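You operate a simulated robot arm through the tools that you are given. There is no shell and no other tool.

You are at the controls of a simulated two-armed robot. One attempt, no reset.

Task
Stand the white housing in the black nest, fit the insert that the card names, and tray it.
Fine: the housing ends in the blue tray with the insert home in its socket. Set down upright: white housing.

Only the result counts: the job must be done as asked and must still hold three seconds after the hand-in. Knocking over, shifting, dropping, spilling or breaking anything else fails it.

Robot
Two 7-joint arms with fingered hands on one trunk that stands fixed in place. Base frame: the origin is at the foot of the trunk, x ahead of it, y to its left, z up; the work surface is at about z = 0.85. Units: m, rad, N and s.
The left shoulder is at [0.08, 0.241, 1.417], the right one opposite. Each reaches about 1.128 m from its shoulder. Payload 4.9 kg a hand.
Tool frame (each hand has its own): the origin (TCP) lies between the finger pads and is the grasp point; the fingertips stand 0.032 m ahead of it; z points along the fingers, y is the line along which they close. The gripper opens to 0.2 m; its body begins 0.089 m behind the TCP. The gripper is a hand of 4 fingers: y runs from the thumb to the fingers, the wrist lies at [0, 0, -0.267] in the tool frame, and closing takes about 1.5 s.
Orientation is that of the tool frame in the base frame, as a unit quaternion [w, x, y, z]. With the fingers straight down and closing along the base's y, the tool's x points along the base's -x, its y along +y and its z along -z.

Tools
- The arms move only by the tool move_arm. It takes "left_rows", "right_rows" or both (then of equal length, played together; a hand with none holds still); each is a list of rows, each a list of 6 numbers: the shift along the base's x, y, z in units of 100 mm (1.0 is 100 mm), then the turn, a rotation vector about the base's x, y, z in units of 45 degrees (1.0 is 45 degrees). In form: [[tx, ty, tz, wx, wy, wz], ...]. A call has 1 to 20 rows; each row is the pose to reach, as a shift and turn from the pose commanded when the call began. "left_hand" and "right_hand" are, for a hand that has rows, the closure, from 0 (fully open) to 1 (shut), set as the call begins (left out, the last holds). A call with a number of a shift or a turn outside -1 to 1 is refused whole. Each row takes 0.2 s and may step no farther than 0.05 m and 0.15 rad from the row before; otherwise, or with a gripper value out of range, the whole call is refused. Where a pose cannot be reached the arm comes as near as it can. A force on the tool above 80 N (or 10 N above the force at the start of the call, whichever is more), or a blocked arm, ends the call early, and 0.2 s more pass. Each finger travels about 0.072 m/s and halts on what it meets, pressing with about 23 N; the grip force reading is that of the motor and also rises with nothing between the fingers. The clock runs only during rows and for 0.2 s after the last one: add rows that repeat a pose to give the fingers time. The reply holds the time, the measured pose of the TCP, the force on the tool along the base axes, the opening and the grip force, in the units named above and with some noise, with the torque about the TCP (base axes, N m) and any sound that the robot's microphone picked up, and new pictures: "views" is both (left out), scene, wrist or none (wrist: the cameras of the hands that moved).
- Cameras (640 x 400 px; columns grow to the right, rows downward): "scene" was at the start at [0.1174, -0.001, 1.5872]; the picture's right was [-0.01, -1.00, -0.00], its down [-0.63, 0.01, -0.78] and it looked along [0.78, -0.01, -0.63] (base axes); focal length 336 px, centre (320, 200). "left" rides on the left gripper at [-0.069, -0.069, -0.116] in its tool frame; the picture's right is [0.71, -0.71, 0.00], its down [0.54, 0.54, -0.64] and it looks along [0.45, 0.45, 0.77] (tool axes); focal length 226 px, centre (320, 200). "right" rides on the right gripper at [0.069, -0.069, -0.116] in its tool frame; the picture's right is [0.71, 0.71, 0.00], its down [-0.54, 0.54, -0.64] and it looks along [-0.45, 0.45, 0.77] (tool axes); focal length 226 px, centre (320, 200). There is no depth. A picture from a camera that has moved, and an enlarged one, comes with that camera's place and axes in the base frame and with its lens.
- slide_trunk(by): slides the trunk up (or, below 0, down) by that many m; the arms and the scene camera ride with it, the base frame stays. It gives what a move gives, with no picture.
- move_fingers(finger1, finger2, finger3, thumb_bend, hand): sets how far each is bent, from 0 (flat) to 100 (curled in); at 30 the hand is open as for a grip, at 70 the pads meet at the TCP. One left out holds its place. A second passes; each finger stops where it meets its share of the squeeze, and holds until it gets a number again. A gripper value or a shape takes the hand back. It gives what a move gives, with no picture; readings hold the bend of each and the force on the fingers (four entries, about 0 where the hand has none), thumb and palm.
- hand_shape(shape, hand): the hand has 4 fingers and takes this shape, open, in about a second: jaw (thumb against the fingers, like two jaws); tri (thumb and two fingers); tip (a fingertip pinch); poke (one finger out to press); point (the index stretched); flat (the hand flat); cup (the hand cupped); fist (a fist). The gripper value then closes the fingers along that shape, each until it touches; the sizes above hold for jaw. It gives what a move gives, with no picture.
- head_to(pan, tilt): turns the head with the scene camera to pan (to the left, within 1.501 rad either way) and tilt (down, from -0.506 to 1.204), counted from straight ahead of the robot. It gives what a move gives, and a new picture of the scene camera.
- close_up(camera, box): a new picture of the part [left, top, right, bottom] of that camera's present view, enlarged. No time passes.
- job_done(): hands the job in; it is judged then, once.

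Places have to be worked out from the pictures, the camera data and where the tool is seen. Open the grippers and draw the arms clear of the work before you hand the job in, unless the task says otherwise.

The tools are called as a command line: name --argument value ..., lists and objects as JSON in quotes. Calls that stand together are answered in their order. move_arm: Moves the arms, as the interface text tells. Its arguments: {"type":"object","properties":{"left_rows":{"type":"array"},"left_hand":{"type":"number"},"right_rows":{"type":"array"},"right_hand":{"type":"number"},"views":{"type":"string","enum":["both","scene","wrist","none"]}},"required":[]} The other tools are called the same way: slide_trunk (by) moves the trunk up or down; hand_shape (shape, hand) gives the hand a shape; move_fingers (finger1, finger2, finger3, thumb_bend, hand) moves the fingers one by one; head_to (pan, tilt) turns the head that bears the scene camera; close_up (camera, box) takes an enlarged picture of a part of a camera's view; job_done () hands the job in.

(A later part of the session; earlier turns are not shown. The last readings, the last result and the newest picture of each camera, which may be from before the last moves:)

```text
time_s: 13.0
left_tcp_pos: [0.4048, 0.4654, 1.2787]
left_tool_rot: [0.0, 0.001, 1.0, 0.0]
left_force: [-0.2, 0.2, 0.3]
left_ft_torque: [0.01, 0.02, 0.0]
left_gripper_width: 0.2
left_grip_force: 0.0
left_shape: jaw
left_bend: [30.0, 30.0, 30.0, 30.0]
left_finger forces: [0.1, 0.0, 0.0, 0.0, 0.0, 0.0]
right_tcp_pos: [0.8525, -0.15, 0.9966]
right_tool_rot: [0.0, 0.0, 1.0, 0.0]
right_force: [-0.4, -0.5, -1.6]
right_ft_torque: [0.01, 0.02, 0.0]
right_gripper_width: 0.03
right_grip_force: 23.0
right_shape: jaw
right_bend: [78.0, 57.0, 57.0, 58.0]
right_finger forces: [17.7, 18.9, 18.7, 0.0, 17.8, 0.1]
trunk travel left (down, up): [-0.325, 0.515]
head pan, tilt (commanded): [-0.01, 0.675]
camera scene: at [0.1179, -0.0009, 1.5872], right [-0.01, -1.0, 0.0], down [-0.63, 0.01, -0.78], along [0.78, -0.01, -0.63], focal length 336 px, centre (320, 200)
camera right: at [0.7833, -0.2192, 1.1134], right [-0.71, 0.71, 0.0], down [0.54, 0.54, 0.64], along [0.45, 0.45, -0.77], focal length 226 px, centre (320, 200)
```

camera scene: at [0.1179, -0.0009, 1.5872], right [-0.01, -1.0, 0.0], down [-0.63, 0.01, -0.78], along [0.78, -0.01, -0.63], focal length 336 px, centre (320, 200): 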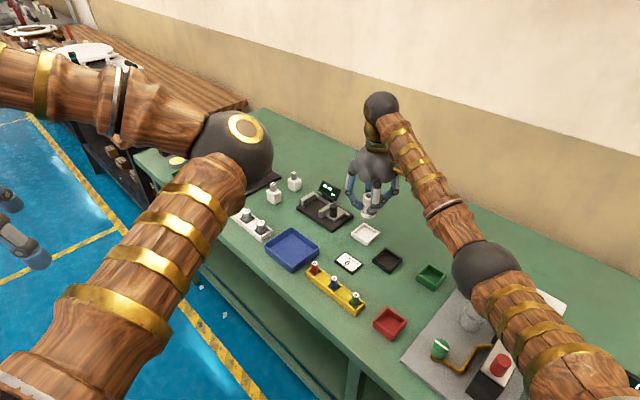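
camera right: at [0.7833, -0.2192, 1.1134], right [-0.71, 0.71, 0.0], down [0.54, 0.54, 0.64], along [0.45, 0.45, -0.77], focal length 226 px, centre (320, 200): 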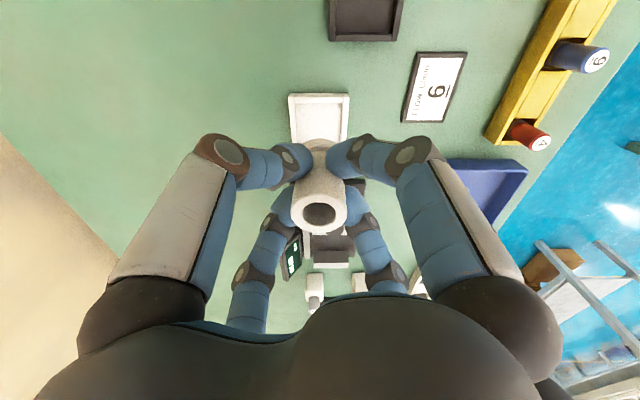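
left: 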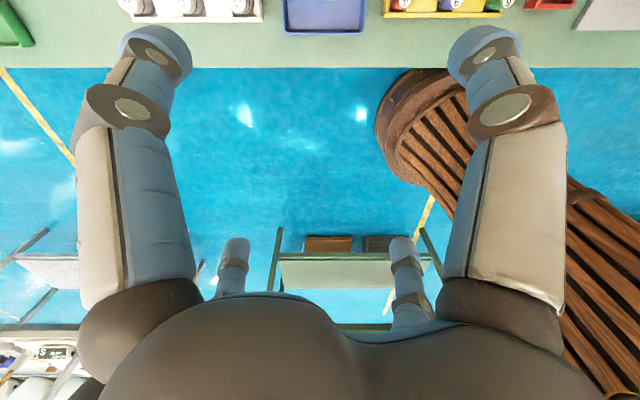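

The housing came out cleanly and the frame stayed put. I'll check the housing hanging in the hand and the now visible nest.

close_up --camera "scene" --box '[340, 170, 410, 280]'

close_up --camera "right" --box '[260, 0, 420, 150]'

```text
3.64 times, centred on (375, 225) of scene
camera zoom: at [0.1179, -0.0009, 1.5872], right [-0.01, -1.0, 0.0], down [-0.63, 0.01, -0.78], along [0.78, -0.01, -0.63], focal length 1220 px, centre (120, 109)
```

zoom: 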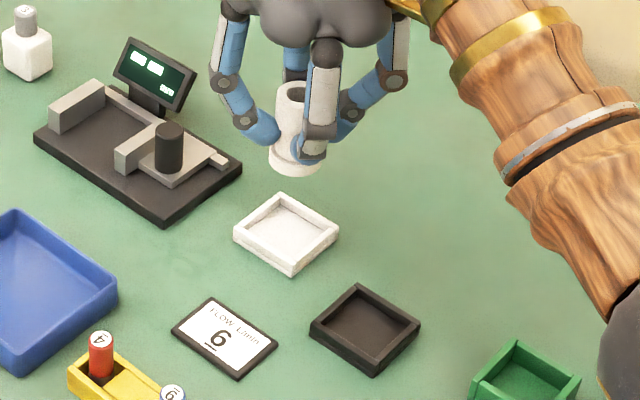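

```text
2.67 times, centred on (340, 75) of right
camera zoom: at [0.7833, -0.2192, 1.1134], right [-0.71, 0.71, 0.0], down [0.54, 0.54, 0.64], along [0.45, 0.45, -0.77], focal length 603 px, centre (267, 533)
```

zoom: 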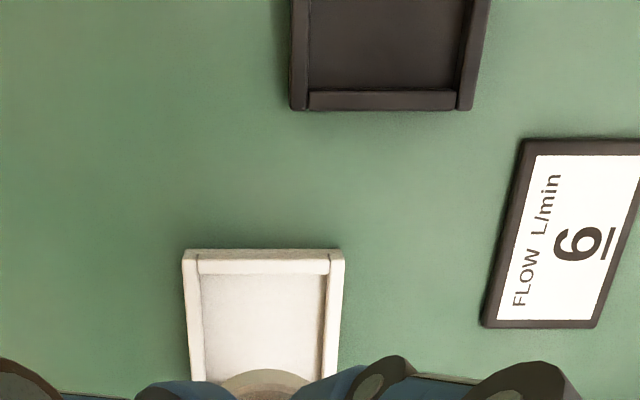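

The housing is upright in the hand. The nest centre comes out near (0.749, -0.199), about (-0.104, -0.049) from here. I'll carry the housing over it at this height.

move_arm --right_rows '[[-0.2, -0.1, 0, 0, 0, 0], [-0.4, -0.2, 0, 0, 0, 0], [-0.6, -0.3, 0, 0, 0, 0], [-0.8, -0.4, 0, 0, 0, 0], [-1, -0.49, 0, 0, 0, 0], [-1, -0.49, 0, 0, 0, 0]]' --views "none"

move_arm --right_rows '[[-0.04, 0, -0.1, 0, 0, 0], [-0.04, 0, -0.2, 0, 0, 0], [-0.04, 0, -0.2, 0, 0, 0]]' --views "both"

```text
time_s: 14.4
left_tcp_pos: [0.4056, 0.4662, 1.2778]
left_tool_rot: [-0.001, -0.001, 1.0, 0.001]
left_force: [0.2, 0.4, 0.3]
left_ft_torque: [-0.01, 0.02, 0.0]
left_gripper_width: 0.1998
left_grip_force: 0.0
left_shape: jaw
left_bend: [30.0, 30.0, 30.0, 30.0]
left_finger forces: [0.0, 0.0, 0.1, 0.0, 0.1, 0.0]
right_tcp_pos: [0.7516, -0.2002, 0.9967]
right_tool_rot: [0.0, 0.0, 1.0, 0.0]
right_force: [0.4, -0.4, -1.3]
right_ft_torque: [-0.03, 0.02, 0.02]
right_gripper_width: 0.03
right_grip_force: 22.8
right_shape: jaw
right_bend: [78.0, 57.0, 57.0, 58.0]
right_finger forces: [17.7, 19.3, 19.2, 0.0, 18.1, 0.1]
trunk travel left (down, up): [-0.325, 0.515]
head pan, tilt (commanded): [-0.01, 0.675]
```

```text
time_s: 15.2
left_tcp_pos: [0.4059, 0.4654, 1.2775]
left_tool_rot: [0.0, 0.0, 1.0, 0.0]
left_force: [-0.3, 0.2, 0.7]
left_ft_torque: [0.01, 0.0, -0.01]
left_gripper_width: 0.2001
left_grip_force: 0.1
left_shape: jaw
left_bend: [30.0, 30.0, 30.0, 30.0]
left_finger forces: [0.0, 0.1, 0.0, 0.0, 0.0, 0.1]
right_tcp_pos: [0.7487, -0.1989, 0.9745]
right_tool_rot: [0.0, 0.0, 1.0, 0.0]
right_force: [0.4, 0.2, -0.9]
right_ft_torque: [0.01, 0.0, -0.02]
right_gripper_width: 0.0297
right_grip_force: 22.7
right_shape: jaw
right_bend: [78.0, 57.0, 57.0, 58.0]
right_finger forces: [17.8, 19.3, 19.2, 0.1, 18.1, 0.0]
trunk travel left (down, up): [-0.325, 0.515]
head pan, tilt (commanded): [-0.01, 0.675]
camera scene: at [0.1174, -0.001, 1.5873], right [-0.01, -1.0, 0.0], down [-0.63, 0.01, -0.78], along [0.78, -0.01, -0.63], focal length 336 px, centre (320, 200)
camera right: at [0.6795, -0.2687, 1.0913], right [-0.71, 0.71, 0.0], down [0.54, 0.54, 0.64], along [0.45, 0.45, -0.77], focal length 226 px, centre (320, 200)
```

scene: 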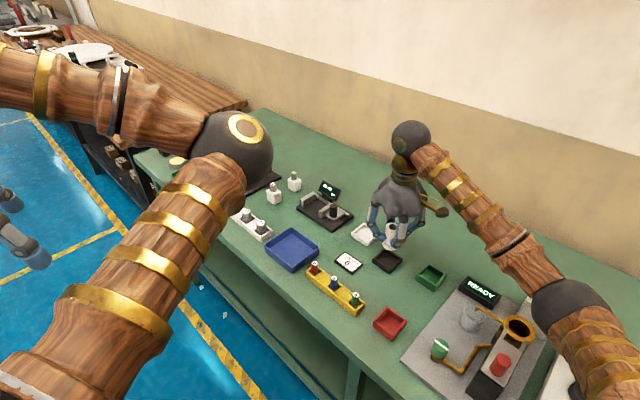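
right: 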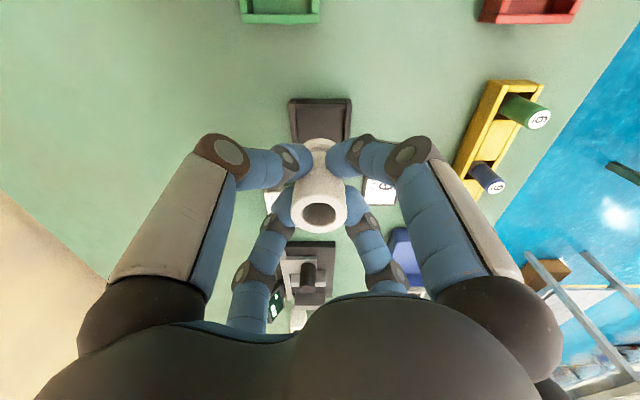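

The nest is under the housing in the wrist view. I'll zoom to check alignment along both axes.

close_up --camera "right" --box '[270, 80, 370, 180]'

close_up --camera "scene" --box '[350, 200, 420, 280]'

```text
4.00 times, centred on (320, 130) of right
camera zoom: at [0.6795, -0.2687, 1.0913], right [-0.71, 0.71, 0.0], down [0.54, 0.54, 0.64], along [0.45, 0.45, -0.77], focal length 904 px, centre (320, 480)
```

zoom: 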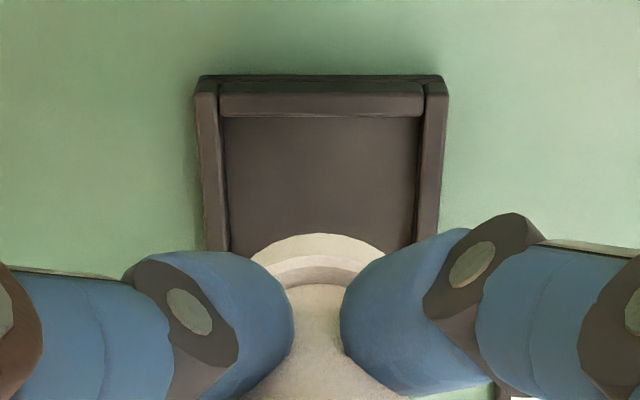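

```text
5.00 times, centred on (385, 240) of scene
camera zoom: at [0.1174, -0.001, 1.5873], right [-0.01, -1.0, 0.0], down [-0.63, 0.01, -0.78], along [0.78, -0.01, -0.63], focal length 1677 px, centre (-5, 0)
```

zoom: 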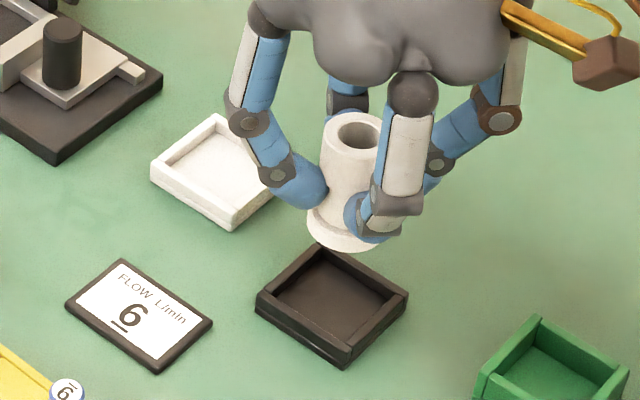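

The nest centre is aligned to within about 1 mm on both axes. I'll lower the housing 50 mm, leaving about 10 mm to go, and look again.

move_arm --right_rows '[[0, 0, -0.15, 0, 0, 0], [0, 0, -0.3, 0, 0, 0], [0, 0, -0.4, 0, 0, 0], [0, 0, -0.48, 0, 0, 0], [0, 0, -0.48, 0, 0, 0]]' --views "none"

close_up --camera "scene" --box '[350, 200, 420, 280]'

close_up --camera "right" --box '[270, 80, 370, 180]'

```text
time_s: 16.4
left_tcp_pos: [0.4047, 0.4651, 1.2792]
left_tool_rot: [0.0, 0.001, 1.0, 0.0]
left_force: [0.0, -0.1, 0.2]
left_ft_torque: [0.01, 0.01, -0.03]
left_gripper_width: 0.2
left_grip_force: 0.1
left_shape: jaw
left_bend: [30.0, 30.0, 30.0, 30.0]
left_finger forces: [0.0, 0.1, 0.0, 0.0, 0.1, 0.1]
right_tcp_pos: [0.7498, -0.1973, 0.9275]
right_tool_rot: [0.001, 0.0, 1.0, 0.0]
right_force: [0.2, -0.6, -1.4]
right_ft_torque: [0.04, -0.01, 0.0]
right_gripper_width: 0.0301
right_grip_force: 23.1
right_shape: jaw
right_bend: [78.0, 57.0, 57.0, 58.0]
right_finger forces: [17.9, 19.6, 19.2, 0.1, 18.2, 0.1]
trunk travel left (down, up): [-0.325, 0.515]
head pan, tilt (commanded): [-0.01, 0.675]
```

```text
5.00 times, centred on (385, 240) of scene
camera zoom: at [0.1175, -0.0009, 1.5872], right [-0.01, -1.0, 0.0], down [-0.63, 0.01, -0.78], along [0.78, -0.01, -0.63], focal length 1677 px, centre (-5, 0)
```

zoom: 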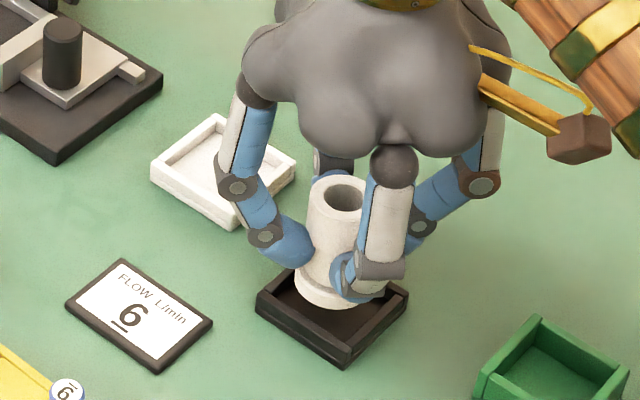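

```text
4.00 times, centred on (320, 130) of right
camera zoom: at [0.6809, -0.2672, 1.044], right [-0.71, 0.71, 0.0], down [0.54, 0.54, 0.64], along [0.45, 0.45, -0.77], focal length 904 px, centre (320, 480)
```

zoom: 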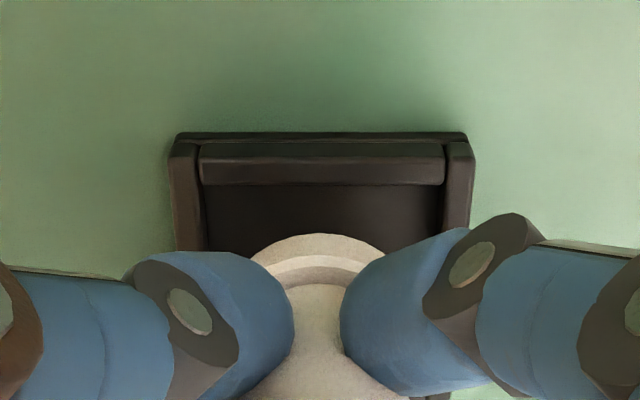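

The flange is inside the nest walls with clearance on all sides. I'll lower the last 12 mm slowly.

move_arm --right_rows '[[0, 0, -0.04, 0, 0, 0], [0, 0, -0.07, 0, 0, 0], [0, 0, -0.09, 0, 0, 0], [0, 0, -0.105, 0, 0, 0], [0, 0, -0.118, 0, 0, 0], [0, 0, -0.118, 0, 0, 0]]' --views "both"

close_up --camera "scene" --box '[350, 200, 420, 280]'

close_up --camera "right" --box '[260, 90, 380, 250]'

```text
time_s: 17.8
left_tcp_pos: [0.406, 0.4657, 1.2772]
left_tool_rot: [0.0, 0.0, 1.0, 0.0]
left_force: [-0.2, -0.4, -0.2]
left_ft_torque: [0.0, -0.02, 0.05]
left_gripper_width: 0.2
left_grip_force: 0.0
left_shape: jaw
left_bend: [30.0, 30.0, 30.0, 30.0]
left_finger forces: [0.0, 0.0, 0.1, 0.1, 0.0, 0.1]
right_tcp_pos: [0.7488, -0.1992, 0.9165]
right_tool_rot: [-0.001, 0.001, 1.0, 0.001]
right_force: [0.2, 0.9, -1.2]
right_ft_torque: [0.01, 0.01, -0.02]
right_gripper_width: 0.03
right_grip_force: 22.7
right_shape: jaw
right_bend: [78.0, 57.0, 57.0, 58.0]
right_finger forces: [18.0, 19.6, 19.4, 0.0, 18.2, 0.0]
trunk travel left (down, up): [-0.325, 0.515]
head pan, tilt (commanded): [-0.01, 0.675]
camera scene: at [0.1176, -0.001, 1.5873], right [-0.01, -1.0, 0.0], down [-0.63, 0.01, -0.78], along [0.78, -0.01, -0.63], focal length 336 px, centre (320, 200)
camera right: at [0.6806, -0.2674, 1.033], right [-0.71, 0.71, 0.0], down [0.54, 0.54, 0.64], along [0.45, 0.45, -0.77], focal length 226 px, centre (320, 200)
```

scene: 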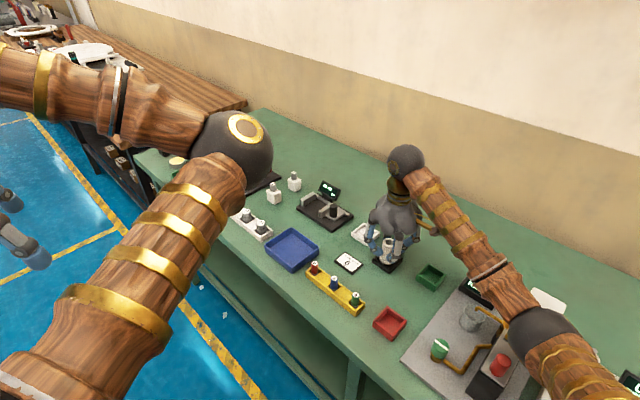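
right: 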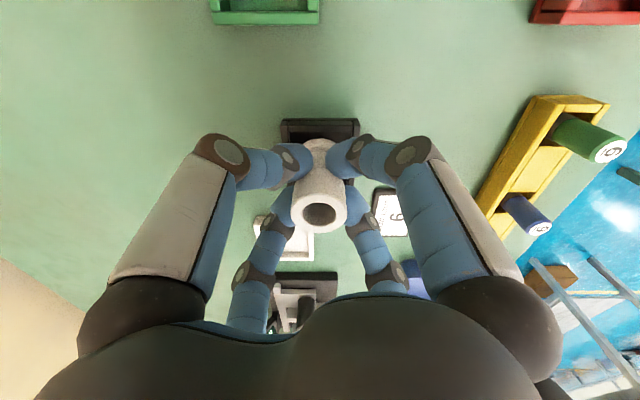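

```text
5.00 times, centred on (385, 240) of scene
camera zoom: at [0.1176, -0.001, 1.5873], right [-0.01, -1.0, 0.0], down [-0.63, 0.01, -0.78], along [0.78, -0.01, -0.63], focal length 1677 px, centre (-5, 0)
```

zoom: 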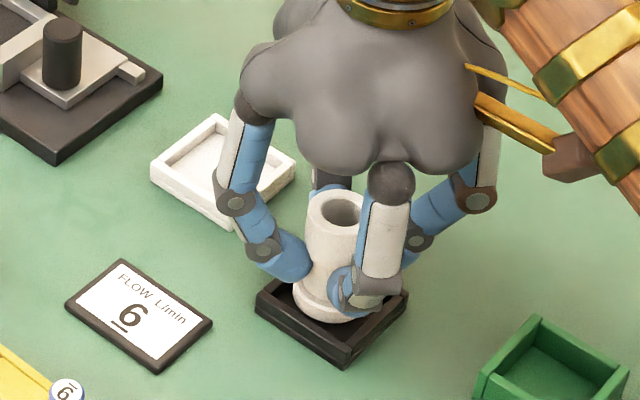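

```text
2.50 times, centred on (320, 170) of right
camera zoom: at [0.6806, -0.2674, 1.033], right [-0.71, 0.71, 0.0], down [0.54, 0.54, 0.64], along [0.45, 0.45, -0.77], focal length 565 px, centre (320, 275)
```

zoom: 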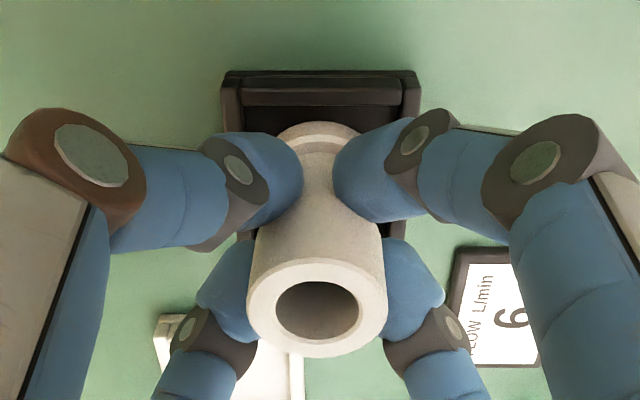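

There is no contact force yet at z = 0.9165. I'll creep down another few millimetres until the floor is felt.

move_arm --right_rows '[[0, 0, -0.008, 0, 0, 0], [0, 0, -0.014, 0, 0, 0], [0, 0, -0.02, 0, 0, 0], [0, 0, -0.02, 0, 0, 0]]' --views "none"

```text
time_s: 18.8
left_tcp_pos: [0.4021, 0.4643, 1.2807]
left_tool_rot: [0.0, 0.0, 1.0, 0.001]
left_force: [0.1, 0.6, -0.3]
left_ft_torque: [-0.02, 0.0, -0.02]
left_gripper_width: 0.1998
left_grip_force: 0.2
left_shape: jaw
left_bend: [30.0, 30.0, 30.0, 30.0]
left_finger forces: [0.0, 0.0, 0.0, 0.1, 0.0, 0.1]
right_tcp_pos: [0.7488, -0.2016, 0.9211]
right_tool_rot: [0.004, 0.001, 1.0, 0.0]
right_force: [0.5, -0.6, -1.7]
right_ft_torque: [-0.01, 0.05, 0.02]
right_gripper_width: 0.03
right_grip_force: 23.4
right_shape: jaw
right_bend: [78.0, 57.0, 57.0, 58.0]
right_finger forces: [18.1, 19.7, 19.4, 0.1, 18.4, 0.0]
trunk travel left (down, up): [-0.325, 0.515]
head pan, tilt (commanded): [-0.01, 0.675]
```

The reading went up to 0.9211 instead of down, and the left arm's reading shifted too, with no force. I'll hold still and re-read before doing anything.

move_arm --right_rows '[[0, 0, 0, 0, 0, 0], [0, 0, 0, 0, 0, 0]]' --views "both"

close_up --camera "scene" --box '[350, 200, 420, 280]'

close_up --camera "right" --box '[260, 90, 380, 250]'

```text
time_s: 19.4
left_tcp_pos: [0.4023, 0.4657, 1.2806]
left_tool_rot: [0.001, 0.0, 1.0, 0.001]
left_force: [0.2, 0.2, -0.3]
left_ft_torque: [0.02, -0.03, -0.01]
left_gripper_width: 0.2002
left_grip_force: 0.1
left_shape: jaw
left_bend: [30.0, 30.0, 30.0, 30.0]
left_finger forces: [0.0, 0.1, 0.0, 0.0, 0.0, 0.0]
right_tcp_pos: [0.7496, -0.1998, 0.9219]
right_tool_rot: [0.005, 0.001, 1.0, -0.001]
right_force: [0.5, 0.0, -1.8]
right_ft_torque: [-0.05, -0.01, -0.04]
right_gripper_width: 0.0299
right_grip_force: 23.2
right_shape: jaw
right_bend: [78.0, 57.0, 57.0, 58.0]
right_finger forces: [18.0, 19.7, 19.4, 0.1, 18.4, 0.0]
trunk travel left (down, up): [-0.325, 0.515]
head pan, tilt (commanded): [-0.01, 0.675]
camera scene: at [0.1133, -0.0026, 1.588], right [-0.01, -1.0, 0.0], down [-0.62, 0.01, -0.78], along [0.78, -0.01, -0.62], focal length 336 px, centre (320, 200)
camera right: at [0.6792, -0.2707, 1.0379], right [-0.71, 0.71, -0.01], down [0.54, 0.54, 0.65], along [0.46, 0.45, -0.76], focal length 226 px, centre (320, 200)
```

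scene: 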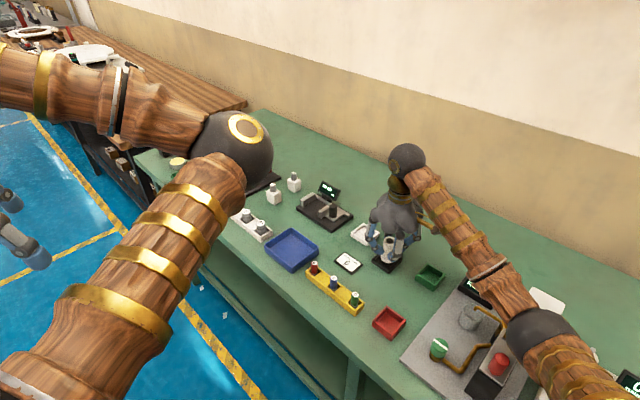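
right: 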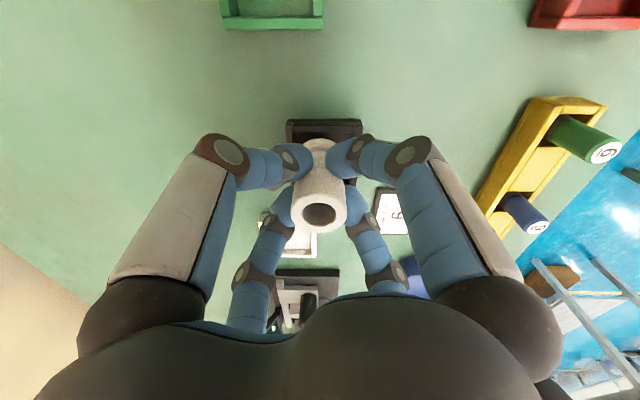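

```text
5.00 times, centred on (385, 240) of scene
camera zoom: at [0.1133, -0.0026, 1.588], right [-0.01, -1.0, 0.0], down [-0.62, 0.01, -0.78], along [0.78, -0.01, -0.62], focal length 1677 px, centre (-5, 0)
```

zoom: 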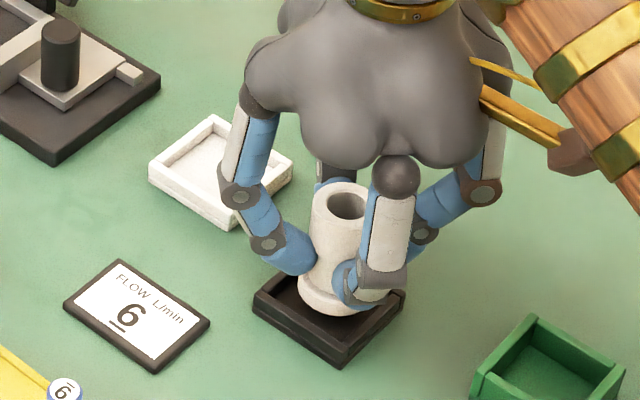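

```text
2.50 times, centred on (320, 170) of right
camera zoom: at [0.6792, -0.2707, 1.0379], right [-0.71, 0.71, -0.01], down [0.54, 0.54, 0.65], along [0.46, 0.45, -0.76], focal length 565 px, centre (320, 275)
```

zoom: 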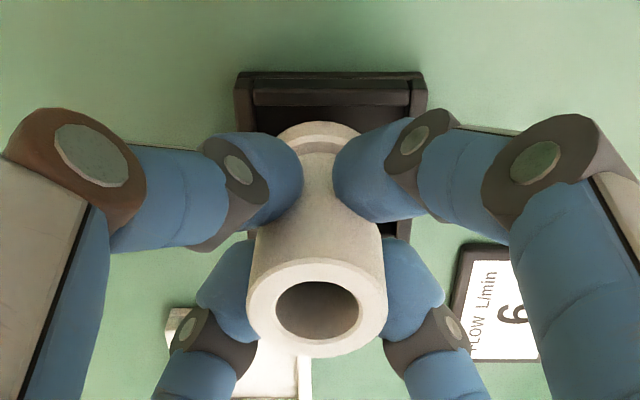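

The scene camera also moved (x -4 mm and about 0.6° pitch), so the robot's trunk has tipped back slightly and the hand rose 5 mm. The objects haven't moved. I'll correct the pitch and bring the TCP back to about (0.749, -0.199, 0.9165).

move_arm --right_rows '[[0, 0.005, -0.01, 0, 0.006, 0], [0, 0.01, -0.03, 0, 0.0127, 0], [0, 0.015, -0.045, 0, 0.0127, 0], [0, 0.015, -0.045, 0, 0.0127, 0]]' --views "both"

close_up --camera "right" --box '[260, 90, 380, 250]'

close_up --camera "scene" --box '[350, 200, 420, 280]'

```text
time_s: 20.4
left_tcp_pos: [0.4008, 0.4634, 1.2822]
left_tool_rot: [0.001, 0.0, 1.0, 0.001]
left_force: [0.3, 0.5, 0.5]
left_ft_torque: [-0.02, 0.01, -0.02]
left_gripper_width: 0.1998
left_grip_force: 0.0
left_shape: jaw
left_bend: [30.0, 30.0, 30.0, 30.0]
left_finger forces: [0.0, 0.1, 0.0, 0.1, 0.0, 0.0]
right_tcp_pos: [0.7494, -0.2024, 0.9205]
right_tool_rot: [0.003, 0.001, 1.0, -0.001]
right_force: [0.7, -0.1, -0.8]
right_ft_torque: [0.01, 0.0, -0.02]
right_gripper_width: 0.0296
right_grip_force: 23.3
right_shape: jaw
right_bend: [78.0, 57.0, 57.0, 59.0]
right_finger forces: [18.0, 21.3, 19.5, 0.1, 18.3, 0.0]
trunk travel left (down, up): [-0.325, 0.515]
head pan, tilt (commanded): [-0.01, 0.675]
camera scene: at [0.1108, -0.0063, 1.5883], right [-0.01, -1.0, 0.0], down [-0.62, 0.01, -0.78], along [0.78, -0.01, -0.62], focal length 336 px, centre (320, 200)
camera right: at [0.68, -0.2712, 1.036], right [-0.71, 0.71, -0.01], down [0.54, 0.54, 0.64], along [0.46, 0.45, -0.76], focal length 226 px, centre (320, 200)
```

scene: 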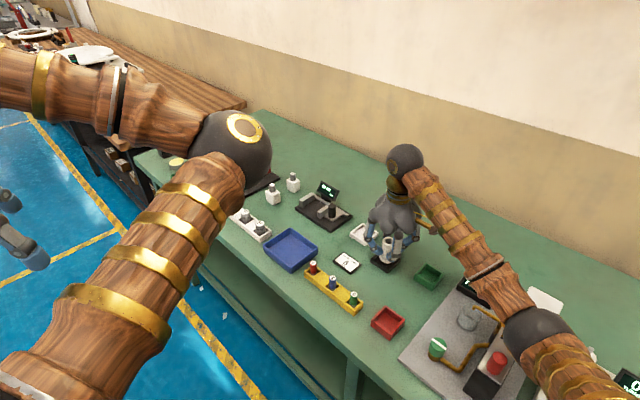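
right: 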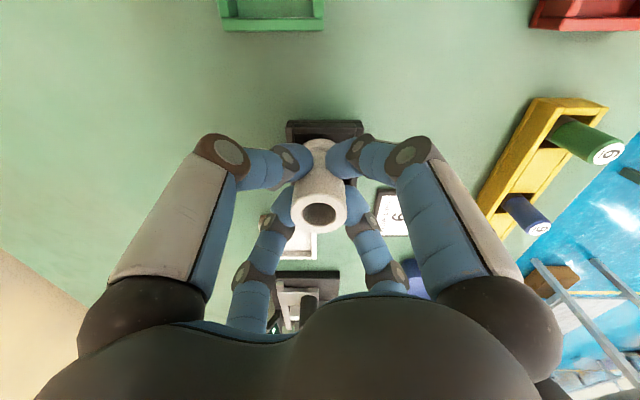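

```text
2.50 times, centred on (320, 170) of right
camera zoom: at [0.68, -0.2712, 1.036], right [-0.71, 0.71, -0.01], down [0.54, 0.54, 0.64], along [0.46, 0.45, -0.76], focal length 565 px, centre (320, 275)
```

zoom: 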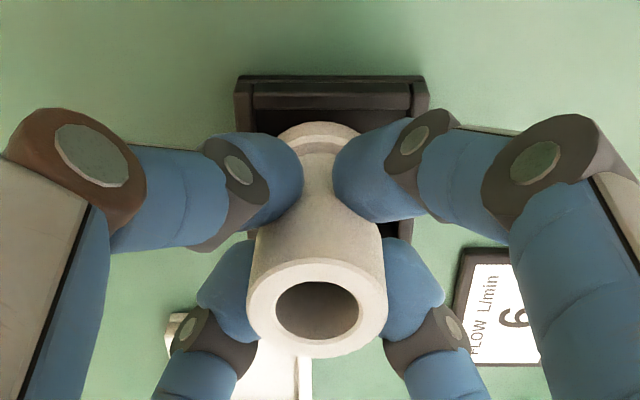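

```text
5.00 times, centred on (385, 240) of scene
camera zoom: at [0.1108, -0.0063, 1.5883], right [-0.01, -1.0, 0.0], down [-0.62, 0.01, -0.78], along [0.78, -0.01, -0.62], focal length 1677 px, centre (-5, 0)
```

zoom: 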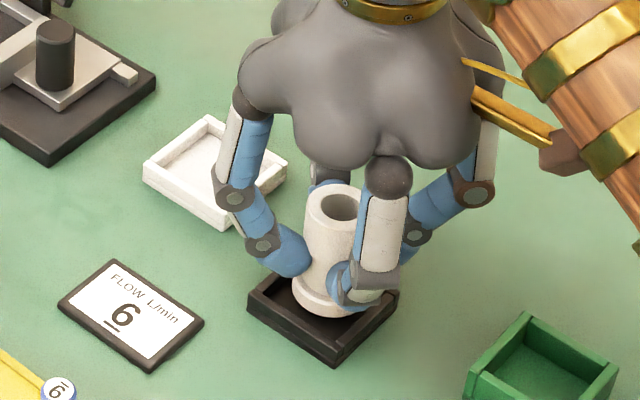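

The trunk keeps shifting (scene camera now at y -0.006), and the hand isn't following my downward command. Something upstream of the wrist may be touching, so I'll inspect the elbow and forearm area by the READY device.

close_up --camera "scene" --box '[400, 250, 640, 400]'

head_to --pan -0.5 --tilt 0.95

```text
2.67 times, centred on (520, 325) of scene
camera zoom: at [0.1108, -0.0063, 1.5883], right [-0.01, -1.0, 0.0], down [-0.62, 0.01, -0.78], along [0.78, -0.01, -0.62], focal length 895 px, centre (-213, -133)
```

zoom: 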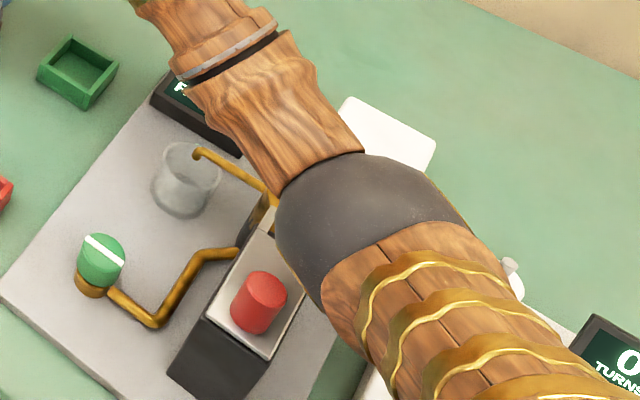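

```text
time_s: 21.3
left_tcp_pos: [0.3995, 0.4629, 1.282]
left_tool_rot: [0.003, 0.0, 1.0, 0.001]
left_force: [0.0, 0.4, 0.6]
left_ft_torque: [0.01, 0.04, -0.02]
left_gripper_width: 0.1996
left_grip_force: 0.1
left_shape: jaw
left_bend: [30.0, 30.0, 30.0, 30.0]
left_finger forces: [0.1, 0.1, 0.0, 0.1, 0.1, 0.1]
right_tcp_pos: [0.7502, -0.2023, 0.92]
right_tool_rot: [0.002, 0.001, 1.0, -0.002]
right_force: [0.0, -0.2, -1.0]
right_ft_torque: [0.01, 0.02, -0.02]
right_gripper_width: 0.0299
right_grip_force: 23.3
right_shape: jaw
right_bend: [78.0, 57.0, 57.0, 59.0]
right_finger forces: [18.1, 21.4, 19.6, 0.0, 18.3, 0.0]
trunk travel left (down, up): [-0.325, 0.515]
head pan, tilt (commanded): [-0.499, 0.949]
camera scene: at [0.0885, -0.0382, 1.5661], right [-0.48, -0.88, 0.0], down [-0.71, 0.39, -0.58], along [0.52, -0.28, -0.81], focal length 336 px, centre (320, 200)
```

scene: 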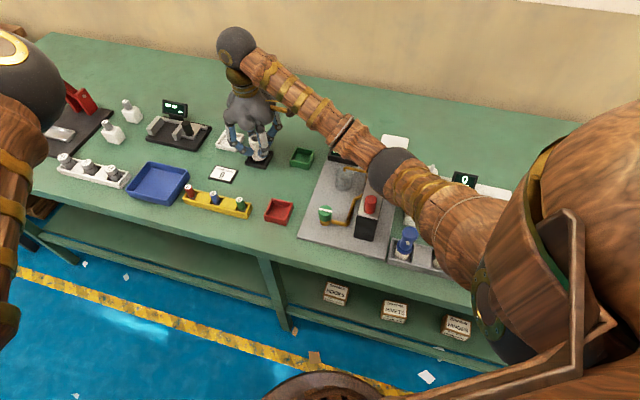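

Even with the arms still the trunk keeps creeping back, as if something is leaning on the bench. I'll raise the right hand 30 mm and see whether the trunk settles back.

move_arm --right_rows '[[0, 0, 0.1, 0, 0, 0], [0, 0, 0.2, 0, 0, 0], [0, 0, 0.3, 0, 0, 0], [0, 0, 0.3, 0, 0, 0]]' --views "scene"

```text
time_s: 22.3
left_tcp_pos: [0.4077, 0.4642, 1.2785]
left_tool_rot: [-0.001, 0.0, 1.0, 0.001]
left_force: [0.1, 0.5, -1.2]
left_ft_torque: [0.02, 0.06, 0.0]
left_gripper_width: 0.1997
left_grip_force: 0.0
left_shape: jaw
left_bend: [30.0, 30.0, 30.0, 30.0]
left_finger forces: [0.0, 0.0, 0.0, 0.1, 0.0, 0.0]
right_tcp_pos: [0.7515, -0.1976, 0.9378]
right_tool_rot: [-0.006, 0.0, 1.0, 0.0]
right_force: [0.2, -0.7, -1.6]
right_ft_torque: [0.01, 0.0, 0.02]
right_gripper_width: 0.0298
right_grip_force: 23.1
right_shape: jaw
right_bend: [78.0, 58.0, 57.0, 58.0]
right_finger forces: [20.6, 23.3, 22.5, 0.0, 20.6, 0.0]
trunk travel left (down, up): [-0.325, 0.515]
head pan, tilt (commanded): [-0.499, 0.949]
camera scene: at [0.0974, -0.0348, 1.565], right [-0.48, -0.88, 0.0], down [-0.72, 0.39, -0.58], along [0.51, -0.28, -0.81], focal length 336 px, centre (320, 200)
```

scene: 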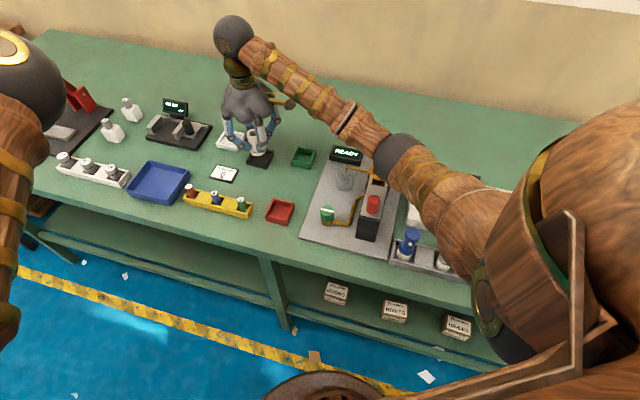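

Raising the hand let the trunk spring back, so the right elbow was pressing on something. The red button on the READY device, which I put at (0.396, -0.323, 0.987), lies directly under the elbow. I'll check that the device is unharmed.

close_up --camera "scene" --box '[290, 120, 450, 270]'

```text
2.67 times, centred on (370, 195) of scene
camera zoom: at [0.0974, -0.0348, 1.565], right [-0.48, -0.88, 0.0], down [-0.72, 0.39, -0.58], along [0.51, -0.28, -0.81], focal length 895 px, centre (187, 213)
```

zoom: 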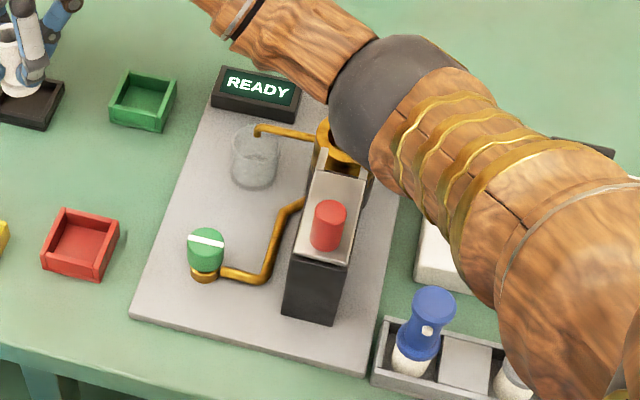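

The device looks intact and still shows READY. I'll slide the trunk up 0.12 m so the elbow clears it, then bring the hand back down to the nest.

slide_trunk --by 0.12

head_to --pan -0.3 --tilt 0.8

```text
time_s: 23.8
left_tcp_pos: [0.4049, 0.4661, 1.3981]
left_tool_rot: [0.0, 0.0, 1.0, -0.001]
left_force: [-0.1, -0.7, 0.4]
left_ft_torque: [-0.02, -0.03, 0.01]
left_gripper_width: 0.2001
left_grip_force: 0.1
left_shape: jaw
left_bend: [30.0, 30.0, 30.0, 30.0]
left_finger forces: [0.0, 0.0, 0.0, 0.0, 0.0, 0.0]
right_tcp_pos: [0.7521, -0.197, 1.0587]
right_tool_rot: [-0.005, 0.0, 1.0, 0.0]
right_force: [-0.5, -0.3, -1.5]
right_ft_torque: [-0.03, -0.01, -0.01]
right_gripper_width: 0.0302
right_grip_force: 22.9
right_shape: jaw
right_bend: [78.0, 58.0, 57.0, 58.0]
right_finger forces: [20.6, 23.3, 22.5, 0.0, 20.6, 0.0]
trunk travel left (down, up): [-0.445, 0.395]
head pan, tilt (commanded): [-0.499, 0.949]
```

```text
time_s: 24.6
left_tcp_pos: [0.4049, 0.4661, 1.3985]
left_tool_rot: [0.0, 0.0, 1.0, 0.0]
left_force: [0.0, 0.0, 0.8]
left_ft_torque: [-0.02, 0.0, 0.0]
left_gripper_width: 0.1996
left_grip_force: 0.1
left_shape: jaw
left_bend: [30.0, 30.0, 30.0, 30.0]
left_finger forces: [0.0, 0.0, 0.0, 0.0, 0.0, 0.0]
right_tcp_pos: [0.7514, -0.1965, 1.0581]
right_tool_rot: [-0.006, 0.0, 1.0, 0.0]
right_force: [-0.8, 0.8, -1.5]
right_ft_torque: [-0.02, -0.01, 0.01]
right_gripper_width: 0.0297
right_grip_force: 23.1
right_shape: jaw
right_bend: [78.0, 58.0, 57.0, 58.0]
right_finger forces: [20.6, 23.4, 22.5, 0.1, 20.5, 0.1]
trunk travel left (down, up): [-0.445, 0.395]
head pan, tilt (commanded): [-0.3, 0.799]
camera scene: at [0.1091, -0.024, 1.6968], right [-0.3, -0.96, 0.0], down [-0.69, 0.21, -0.7], along [0.67, -0.21, -0.72], focal length 336 px, centre (320, 200)
```

scene: 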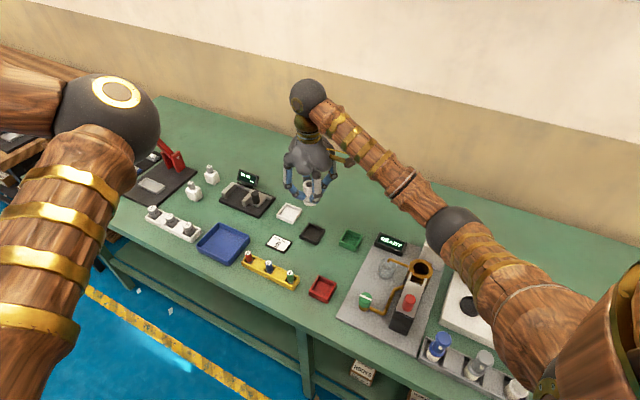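

The trunk is level again and the whole bench is in view. I'll undo the pitch correction, re-centre over the nest and lower partway, watching the elbow.

move_arm --right_rows '[[-0.01, -0.01, -0.2, 0, -0.007, 0], [-0.025, -0.02, -0.4, 0, -0.014, 0], [-0.025, -0.02, -0.6, 0, -0.014, 0], [-0.025, -0.02, -0.8, 0, -0.014, 0], [-0.025, -0.02, -0.8, 0, -0.014, 0]]' --views "both"

close_up --camera "right" --box '[260, 80, 380, 240]'

close_up --camera "scene" --box '[270, 170, 370, 270]'

close_up --camera "scene" --box '[330, 190, 490, 360]'

```text
time_s: 25.8
left_tcp_pos: [0.4054, 0.4658, 1.3987]
left_tool_rot: [0.0, 0.0, 1.0, 0.0]
left_force: [-0.2, 0.2, -0.2]
left_ft_torque: [0.02, -0.03, 0.0]
left_gripper_width: 0.2
left_grip_force: 0.1
left_shape: jaw
left_bend: [30.0, 30.0, 30.0, 30.0]
left_finger forces: [0.0, 0.0, 0.0, 0.1, 0.1, 0.1]
right_tcp_pos: [0.7488, -0.2005, 0.9786]
right_tool_rot: [0.0, 0.0, 1.0, 0.0]
right_force: [0.7, -0.6, -2.4]
right_ft_torque: [0.02, -0.02, -0.01]
right_gripper_width: 0.03
right_grip_force: 22.8
right_shape: jaw
right_bend: [78.0, 58.0, 57.0, 58.0]
right_finger forces: [20.6, 23.3, 22.6, 0.0, 20.6, 0.0]
trunk travel left (down, up): [-0.445, 0.395]
head pan, tilt (commanded): [-0.3, 0.799]
camera scene: at [0.1086, -0.024, 1.6969], right [-0.3, -0.96, 0.0], down [-0.69, 0.21, -0.7], along [0.67, -0.21, -0.72], focal length 336 px, centre (320, 200)
camera right: at [0.6793, -0.2693, 1.0945], right [-0.71, 0.71, 0.0], down [0.54, 0.54, 0.64], along [0.46, 0.45, -0.77], focal length 226 px, centre (320, 200)
```

scene: 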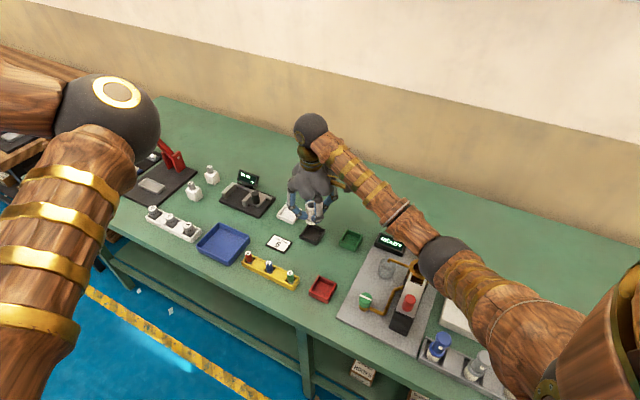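
right: 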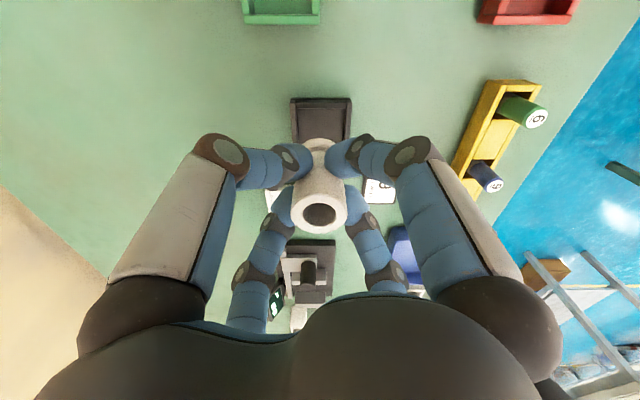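

```text
2.50 times, centred on (320, 160) of right
camera zoom: at [0.6793, -0.2693, 1.0945], right [-0.71, 0.71, 0.0], down [0.54, 0.54, 0.64], along [0.46, 0.45, -0.77], focal length 565 px, centre (320, 300)
```

zoom: 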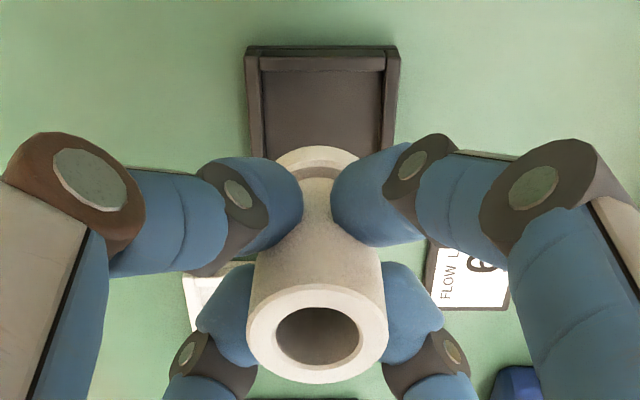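

```text
4.00 times, centred on (320, 220) of scene
camera zoom: at [0.1086, -0.024, 1.6969], right [-0.3, -0.96, 0.0], down [-0.69, 0.21, -0.7], along [0.67, -0.21, -0.72], focal length 1342 px, centre (320, 120)
```

zoom: 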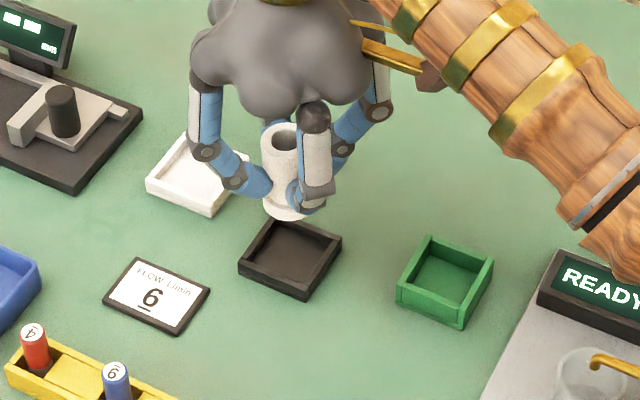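

```text
2.35 times, centred on (410, 275) of scene
camera zoom: at [0.1086, -0.024, 1.6969], right [-0.3, -0.96, 0.0], down [-0.69, 0.21, -0.7], along [0.67, -0.21, -0.72], focal length 789 px, centre (108, 24)
```

zoom: 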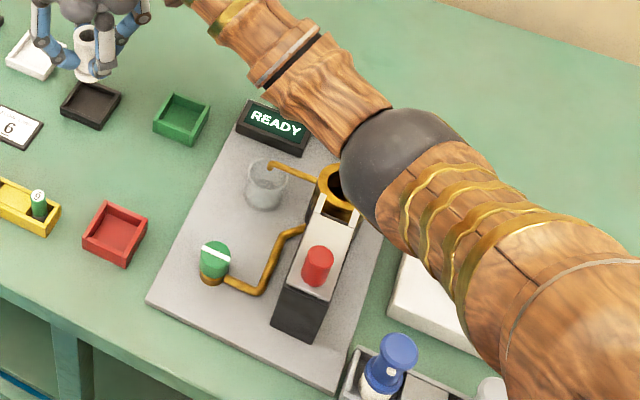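

The housing is still straight in the grip and the nest is aligned. I'll lower 50 mm and watch the left-arm reading for any sign of the trunk being pushed.

move_arm --right_rows '[[0, 0, -0.15, 0, 0, 0], [0, 0, -0.3, 0, 0, 0], [0, 0, -0.45, 0, 0, 0], [0, 0, -0.53, 0, 0, 0], [0, 0, -0.53, 0, 0, 0]]' --views "scene"

close_up --camera "scene" --box '[330, 190, 490, 360]'

close_up --camera "right" --box '[260, 80, 380, 240]'

```text
time_s: 27.0
left_tcp_pos: [0.4045, 0.4659, 1.399]
left_tool_rot: [0.001, 0.0, 1.0, 0.0]
left_force: [0.2, 0.0, -0.1]
left_ft_torque: [0.03, 0.03, -0.03]
left_gripper_width: 0.1999
left_grip_force: 0.1
left_shape: jaw
left_bend: [30.0, 30.0, 30.0, 30.0]
left_finger forces: [0.0, 0.0, 0.0, 0.1, 0.0, 0.0]
right_tcp_pos: [0.748, -0.1977, 0.9257]
right_tool_rot: [0.0, 0.0, 1.0, 0.0]
right_force: [0.5, 0.2, -1.2]
right_ft_torque: [0.01, -0.03, -0.01]
right_gripper_width: 0.0301
right_grip_force: 23.0
right_shape: jaw
right_bend: [78.0, 58.0, 57.0, 58.0]
right_finger forces: [20.5, 23.2, 22.5, 0.1, 20.6, 0.0]
trunk travel left (down, up): [-0.445, 0.395]
head pan, tilt (commanded): [-0.3, 0.799]
camera scene: at [0.1088, -0.0239, 1.6969], right [-0.3, -0.96, 0.0], down [-0.69, 0.21, -0.7], along [0.67, -0.21, -0.72], focal length 336 px, centre (320, 200)
```

scene: 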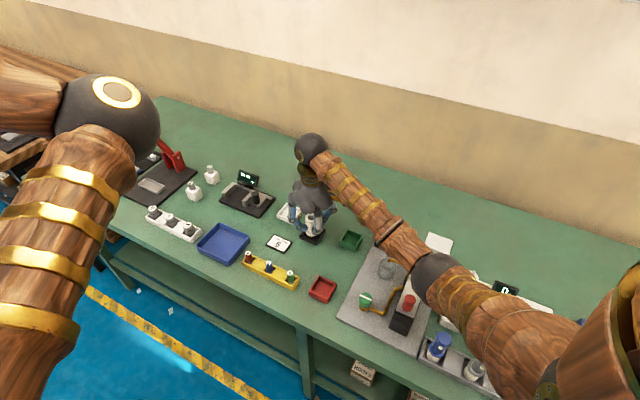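

```text
2.35 times, centred on (410, 275) of scene
camera zoom: at [0.1088, -0.0239, 1.6969], right [-0.3, -0.96, 0.0], down [-0.69, 0.21, -0.7], along [0.67, -0.21, -0.72], focal length 789 px, centre (108, 24)
```

zoom: 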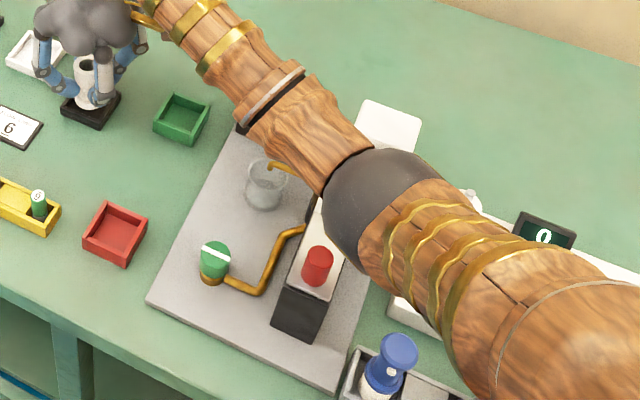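

```text
2.50 times, centred on (320, 160) of right
camera zoom: at [0.678, -0.2674, 1.0417], right [-0.71, 0.71, 0.0], down [0.54, 0.54, 0.64], along [0.46, 0.45, -0.77], focal length 565 px, centre (320, 300)
```

zoom: 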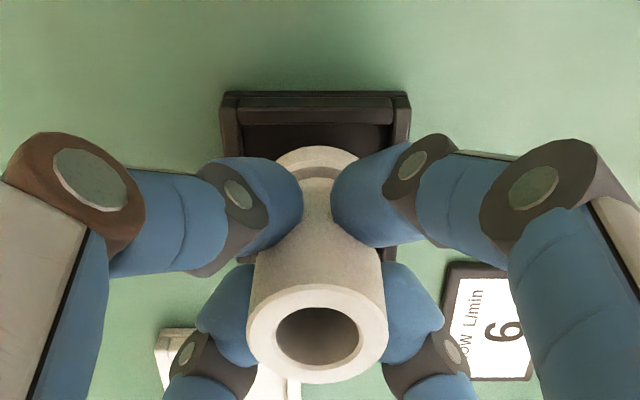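

There is no trunk push now, and the flange sits centred inside the nest walls. I'll creep down until it rests on the floor.

move_arm --right_rows '[[0, 0, -0.03, 0, 0, 0], [0, 0, -0.06, 0, 0, 0], [0, 0, -0.075, 0, 0, 0], [0, 0, -0.085, 0, 0, 0], [0, 0, -0.095, 0, 0, 0], [0, 0, -0.105, 0, 0, 0], [0, 0, -0.105, 0, 0, 0]]' --views "none"

```text
time_s: 28.6
left_tcp_pos: [0.406, 0.4659, 1.3989]
left_tool_rot: [0.0, 0.0, 1.0, -0.001]
left_force: [0.0, -0.1, 0.2]
left_ft_torque: [-0.02, 0.01, 0.01]
left_gripper_width: 0.2002
left_grip_force: 0.1
left_shape: jaw
left_bend: [30.0, 30.0, 30.0, 30.0]
left_finger forces: [0.0, 0.0, 0.1, 0.0, 0.0, 0.0]
right_tcp_pos: [0.7484, -0.1982, 0.9146]
right_tool_rot: [0.0, 0.0, 1.0, 0.0]
right_force: [-0.9, -0.4, -1.4]
right_ft_torque: [-0.01, -0.01, 0.01]
right_gripper_width: 0.0299
right_grip_force: 22.8
right_shape: jaw
right_bend: [78.0, 58.0, 57.0, 58.0]
right_finger forces: [20.6, 23.3, 22.5, 0.0, 20.6, 0.0]
trunk travel left (down, up): [-0.445, 0.395]
head pan, tilt (commanded): [-0.3, 0.799]
```

Still no contact at 0.9146. I'll continue creeping in small steps and look.

move_arm --right_rows '[[0, 0, -0.01, 0, 0, 0], [0, 0, -0.02, 0, 0, 0], [0, 0, -0.03, 0, 0, 0], [0, 0, -0.03, 0, 0, 0]]' --views "none"

close_up --camera "scene" --box '[280, 200, 350, 260]'

close_up --camera "right" --box '[260, 80, 380, 240]'

```text
time_s: 29.6
left_tcp_pos: [0.4055, 0.4656, 1.3979]
left_tool_rot: [0.0, 0.001, 1.0, -0.001]
left_force: [-0.3, 0.0, 0.0]
left_ft_torque: [-0.03, -0.01, -0.03]
left_gripper_width: 0.1999
left_grip_force: 0.0
left_shape: jaw
left_bend: [30.0, 30.0, 30.0, 30.0]
left_finger forces: [0.0, 0.0, 0.0, 0.0, 0.0, 0.1]
right_tcp_pos: [0.7488, -0.2, 0.9129]
right_tool_rot: [0.0, -0.001, 1.0, 0.0]
right_force: [0.6, 0.2, -1.3]
right_ft_torque: [0.0, -0.02, -0.01]
right_gripper_width: 0.0302
right_grip_force: 23.3
right_shape: jaw
right_bend: [78.0, 58.0, 57.0, 58.0]
right_finger forces: [20.6, 23.3, 22.5, 0.0, 20.6, 0.0]
trunk travel left (down, up): [-0.445, 0.395]
head pan, tilt (commanded): [-0.3, 0.799]
```

```text
6.67 times, centred on (315, 230) of scene
camera zoom: at [0.1089, -0.0239, 1.6969], right [-0.3, -0.96, 0.0], down [-0.69, 0.21, -0.7], along [0.67, -0.21, -0.72], focal length 2236 px, centre (353, 0)
```

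zoom: 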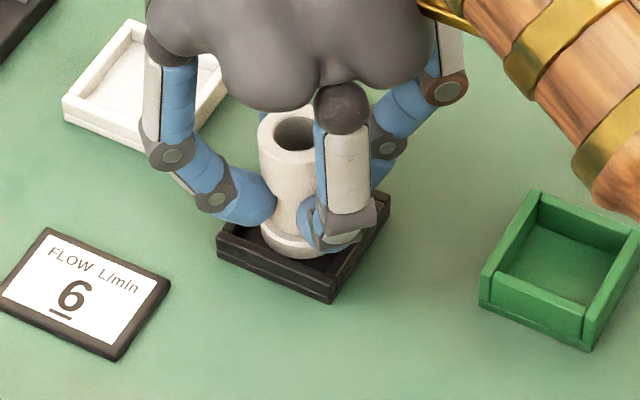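

```text
2.50 times, centred on (320, 160) of right
camera zoom: at [0.6793, -0.2684, 1.0287], right [-0.71, 0.71, 0.0], down [0.54, 0.54, 0.64], along [0.46, 0.45, -0.77], focal length 565 px, centre (320, 300)
```

zoom: 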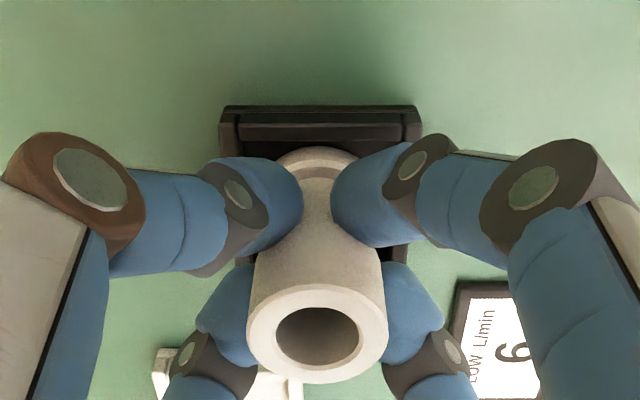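

The flange is down between the walls but not yet touching. I'll keep creeping in 1 mm steps.

move_arm --right_rows '[[0, 0, -0.01, 0, 0, 0], [0, 0, -0.02, 0, 0, 0], [0, 0, -0.03, 0, 0, 0], [0, 0, -0.03, 0, 0, 0]]' --views "none"

```text
time_s: 30.6
left_tcp_pos: [0.4021, 0.4659, 1.3993]
left_tool_rot: [0.0, -0.001, 1.0, 0.001]
left_force: [0.7, 0.4, -0.4]
left_ft_torque: [-0.02, -0.03, 0.0]
left_gripper_width: 0.1999
left_grip_force: 0.1
left_shape: jaw
left_bend: [30.0, 30.0, 30.0, 30.0]
left_finger forces: [0.0, 0.0, 0.1, 0.1, 0.1, 0.0]
right_tcp_pos: [0.748, -0.1996, 0.9102]
right_tool_rot: [0.002, 0.0, 1.0, -0.001]
right_force: [-0.7, -2.6, 15.0]
right_ft_torque: [0.05, -0.2, -0.05]
right_gripper_width: 0.0304
right_grip_force: 23.2
right_shape: jaw
right_bend: [78.0, 79.0, 79.0, 58.0]
right_finger forces: [21.7, 24.4, 24.2, 0.1, 24.2, 0.0]
trunk travel left (down, up): [-0.445, 0.395]
head pan, tilt (commanded): [-0.3, 0.799]
```

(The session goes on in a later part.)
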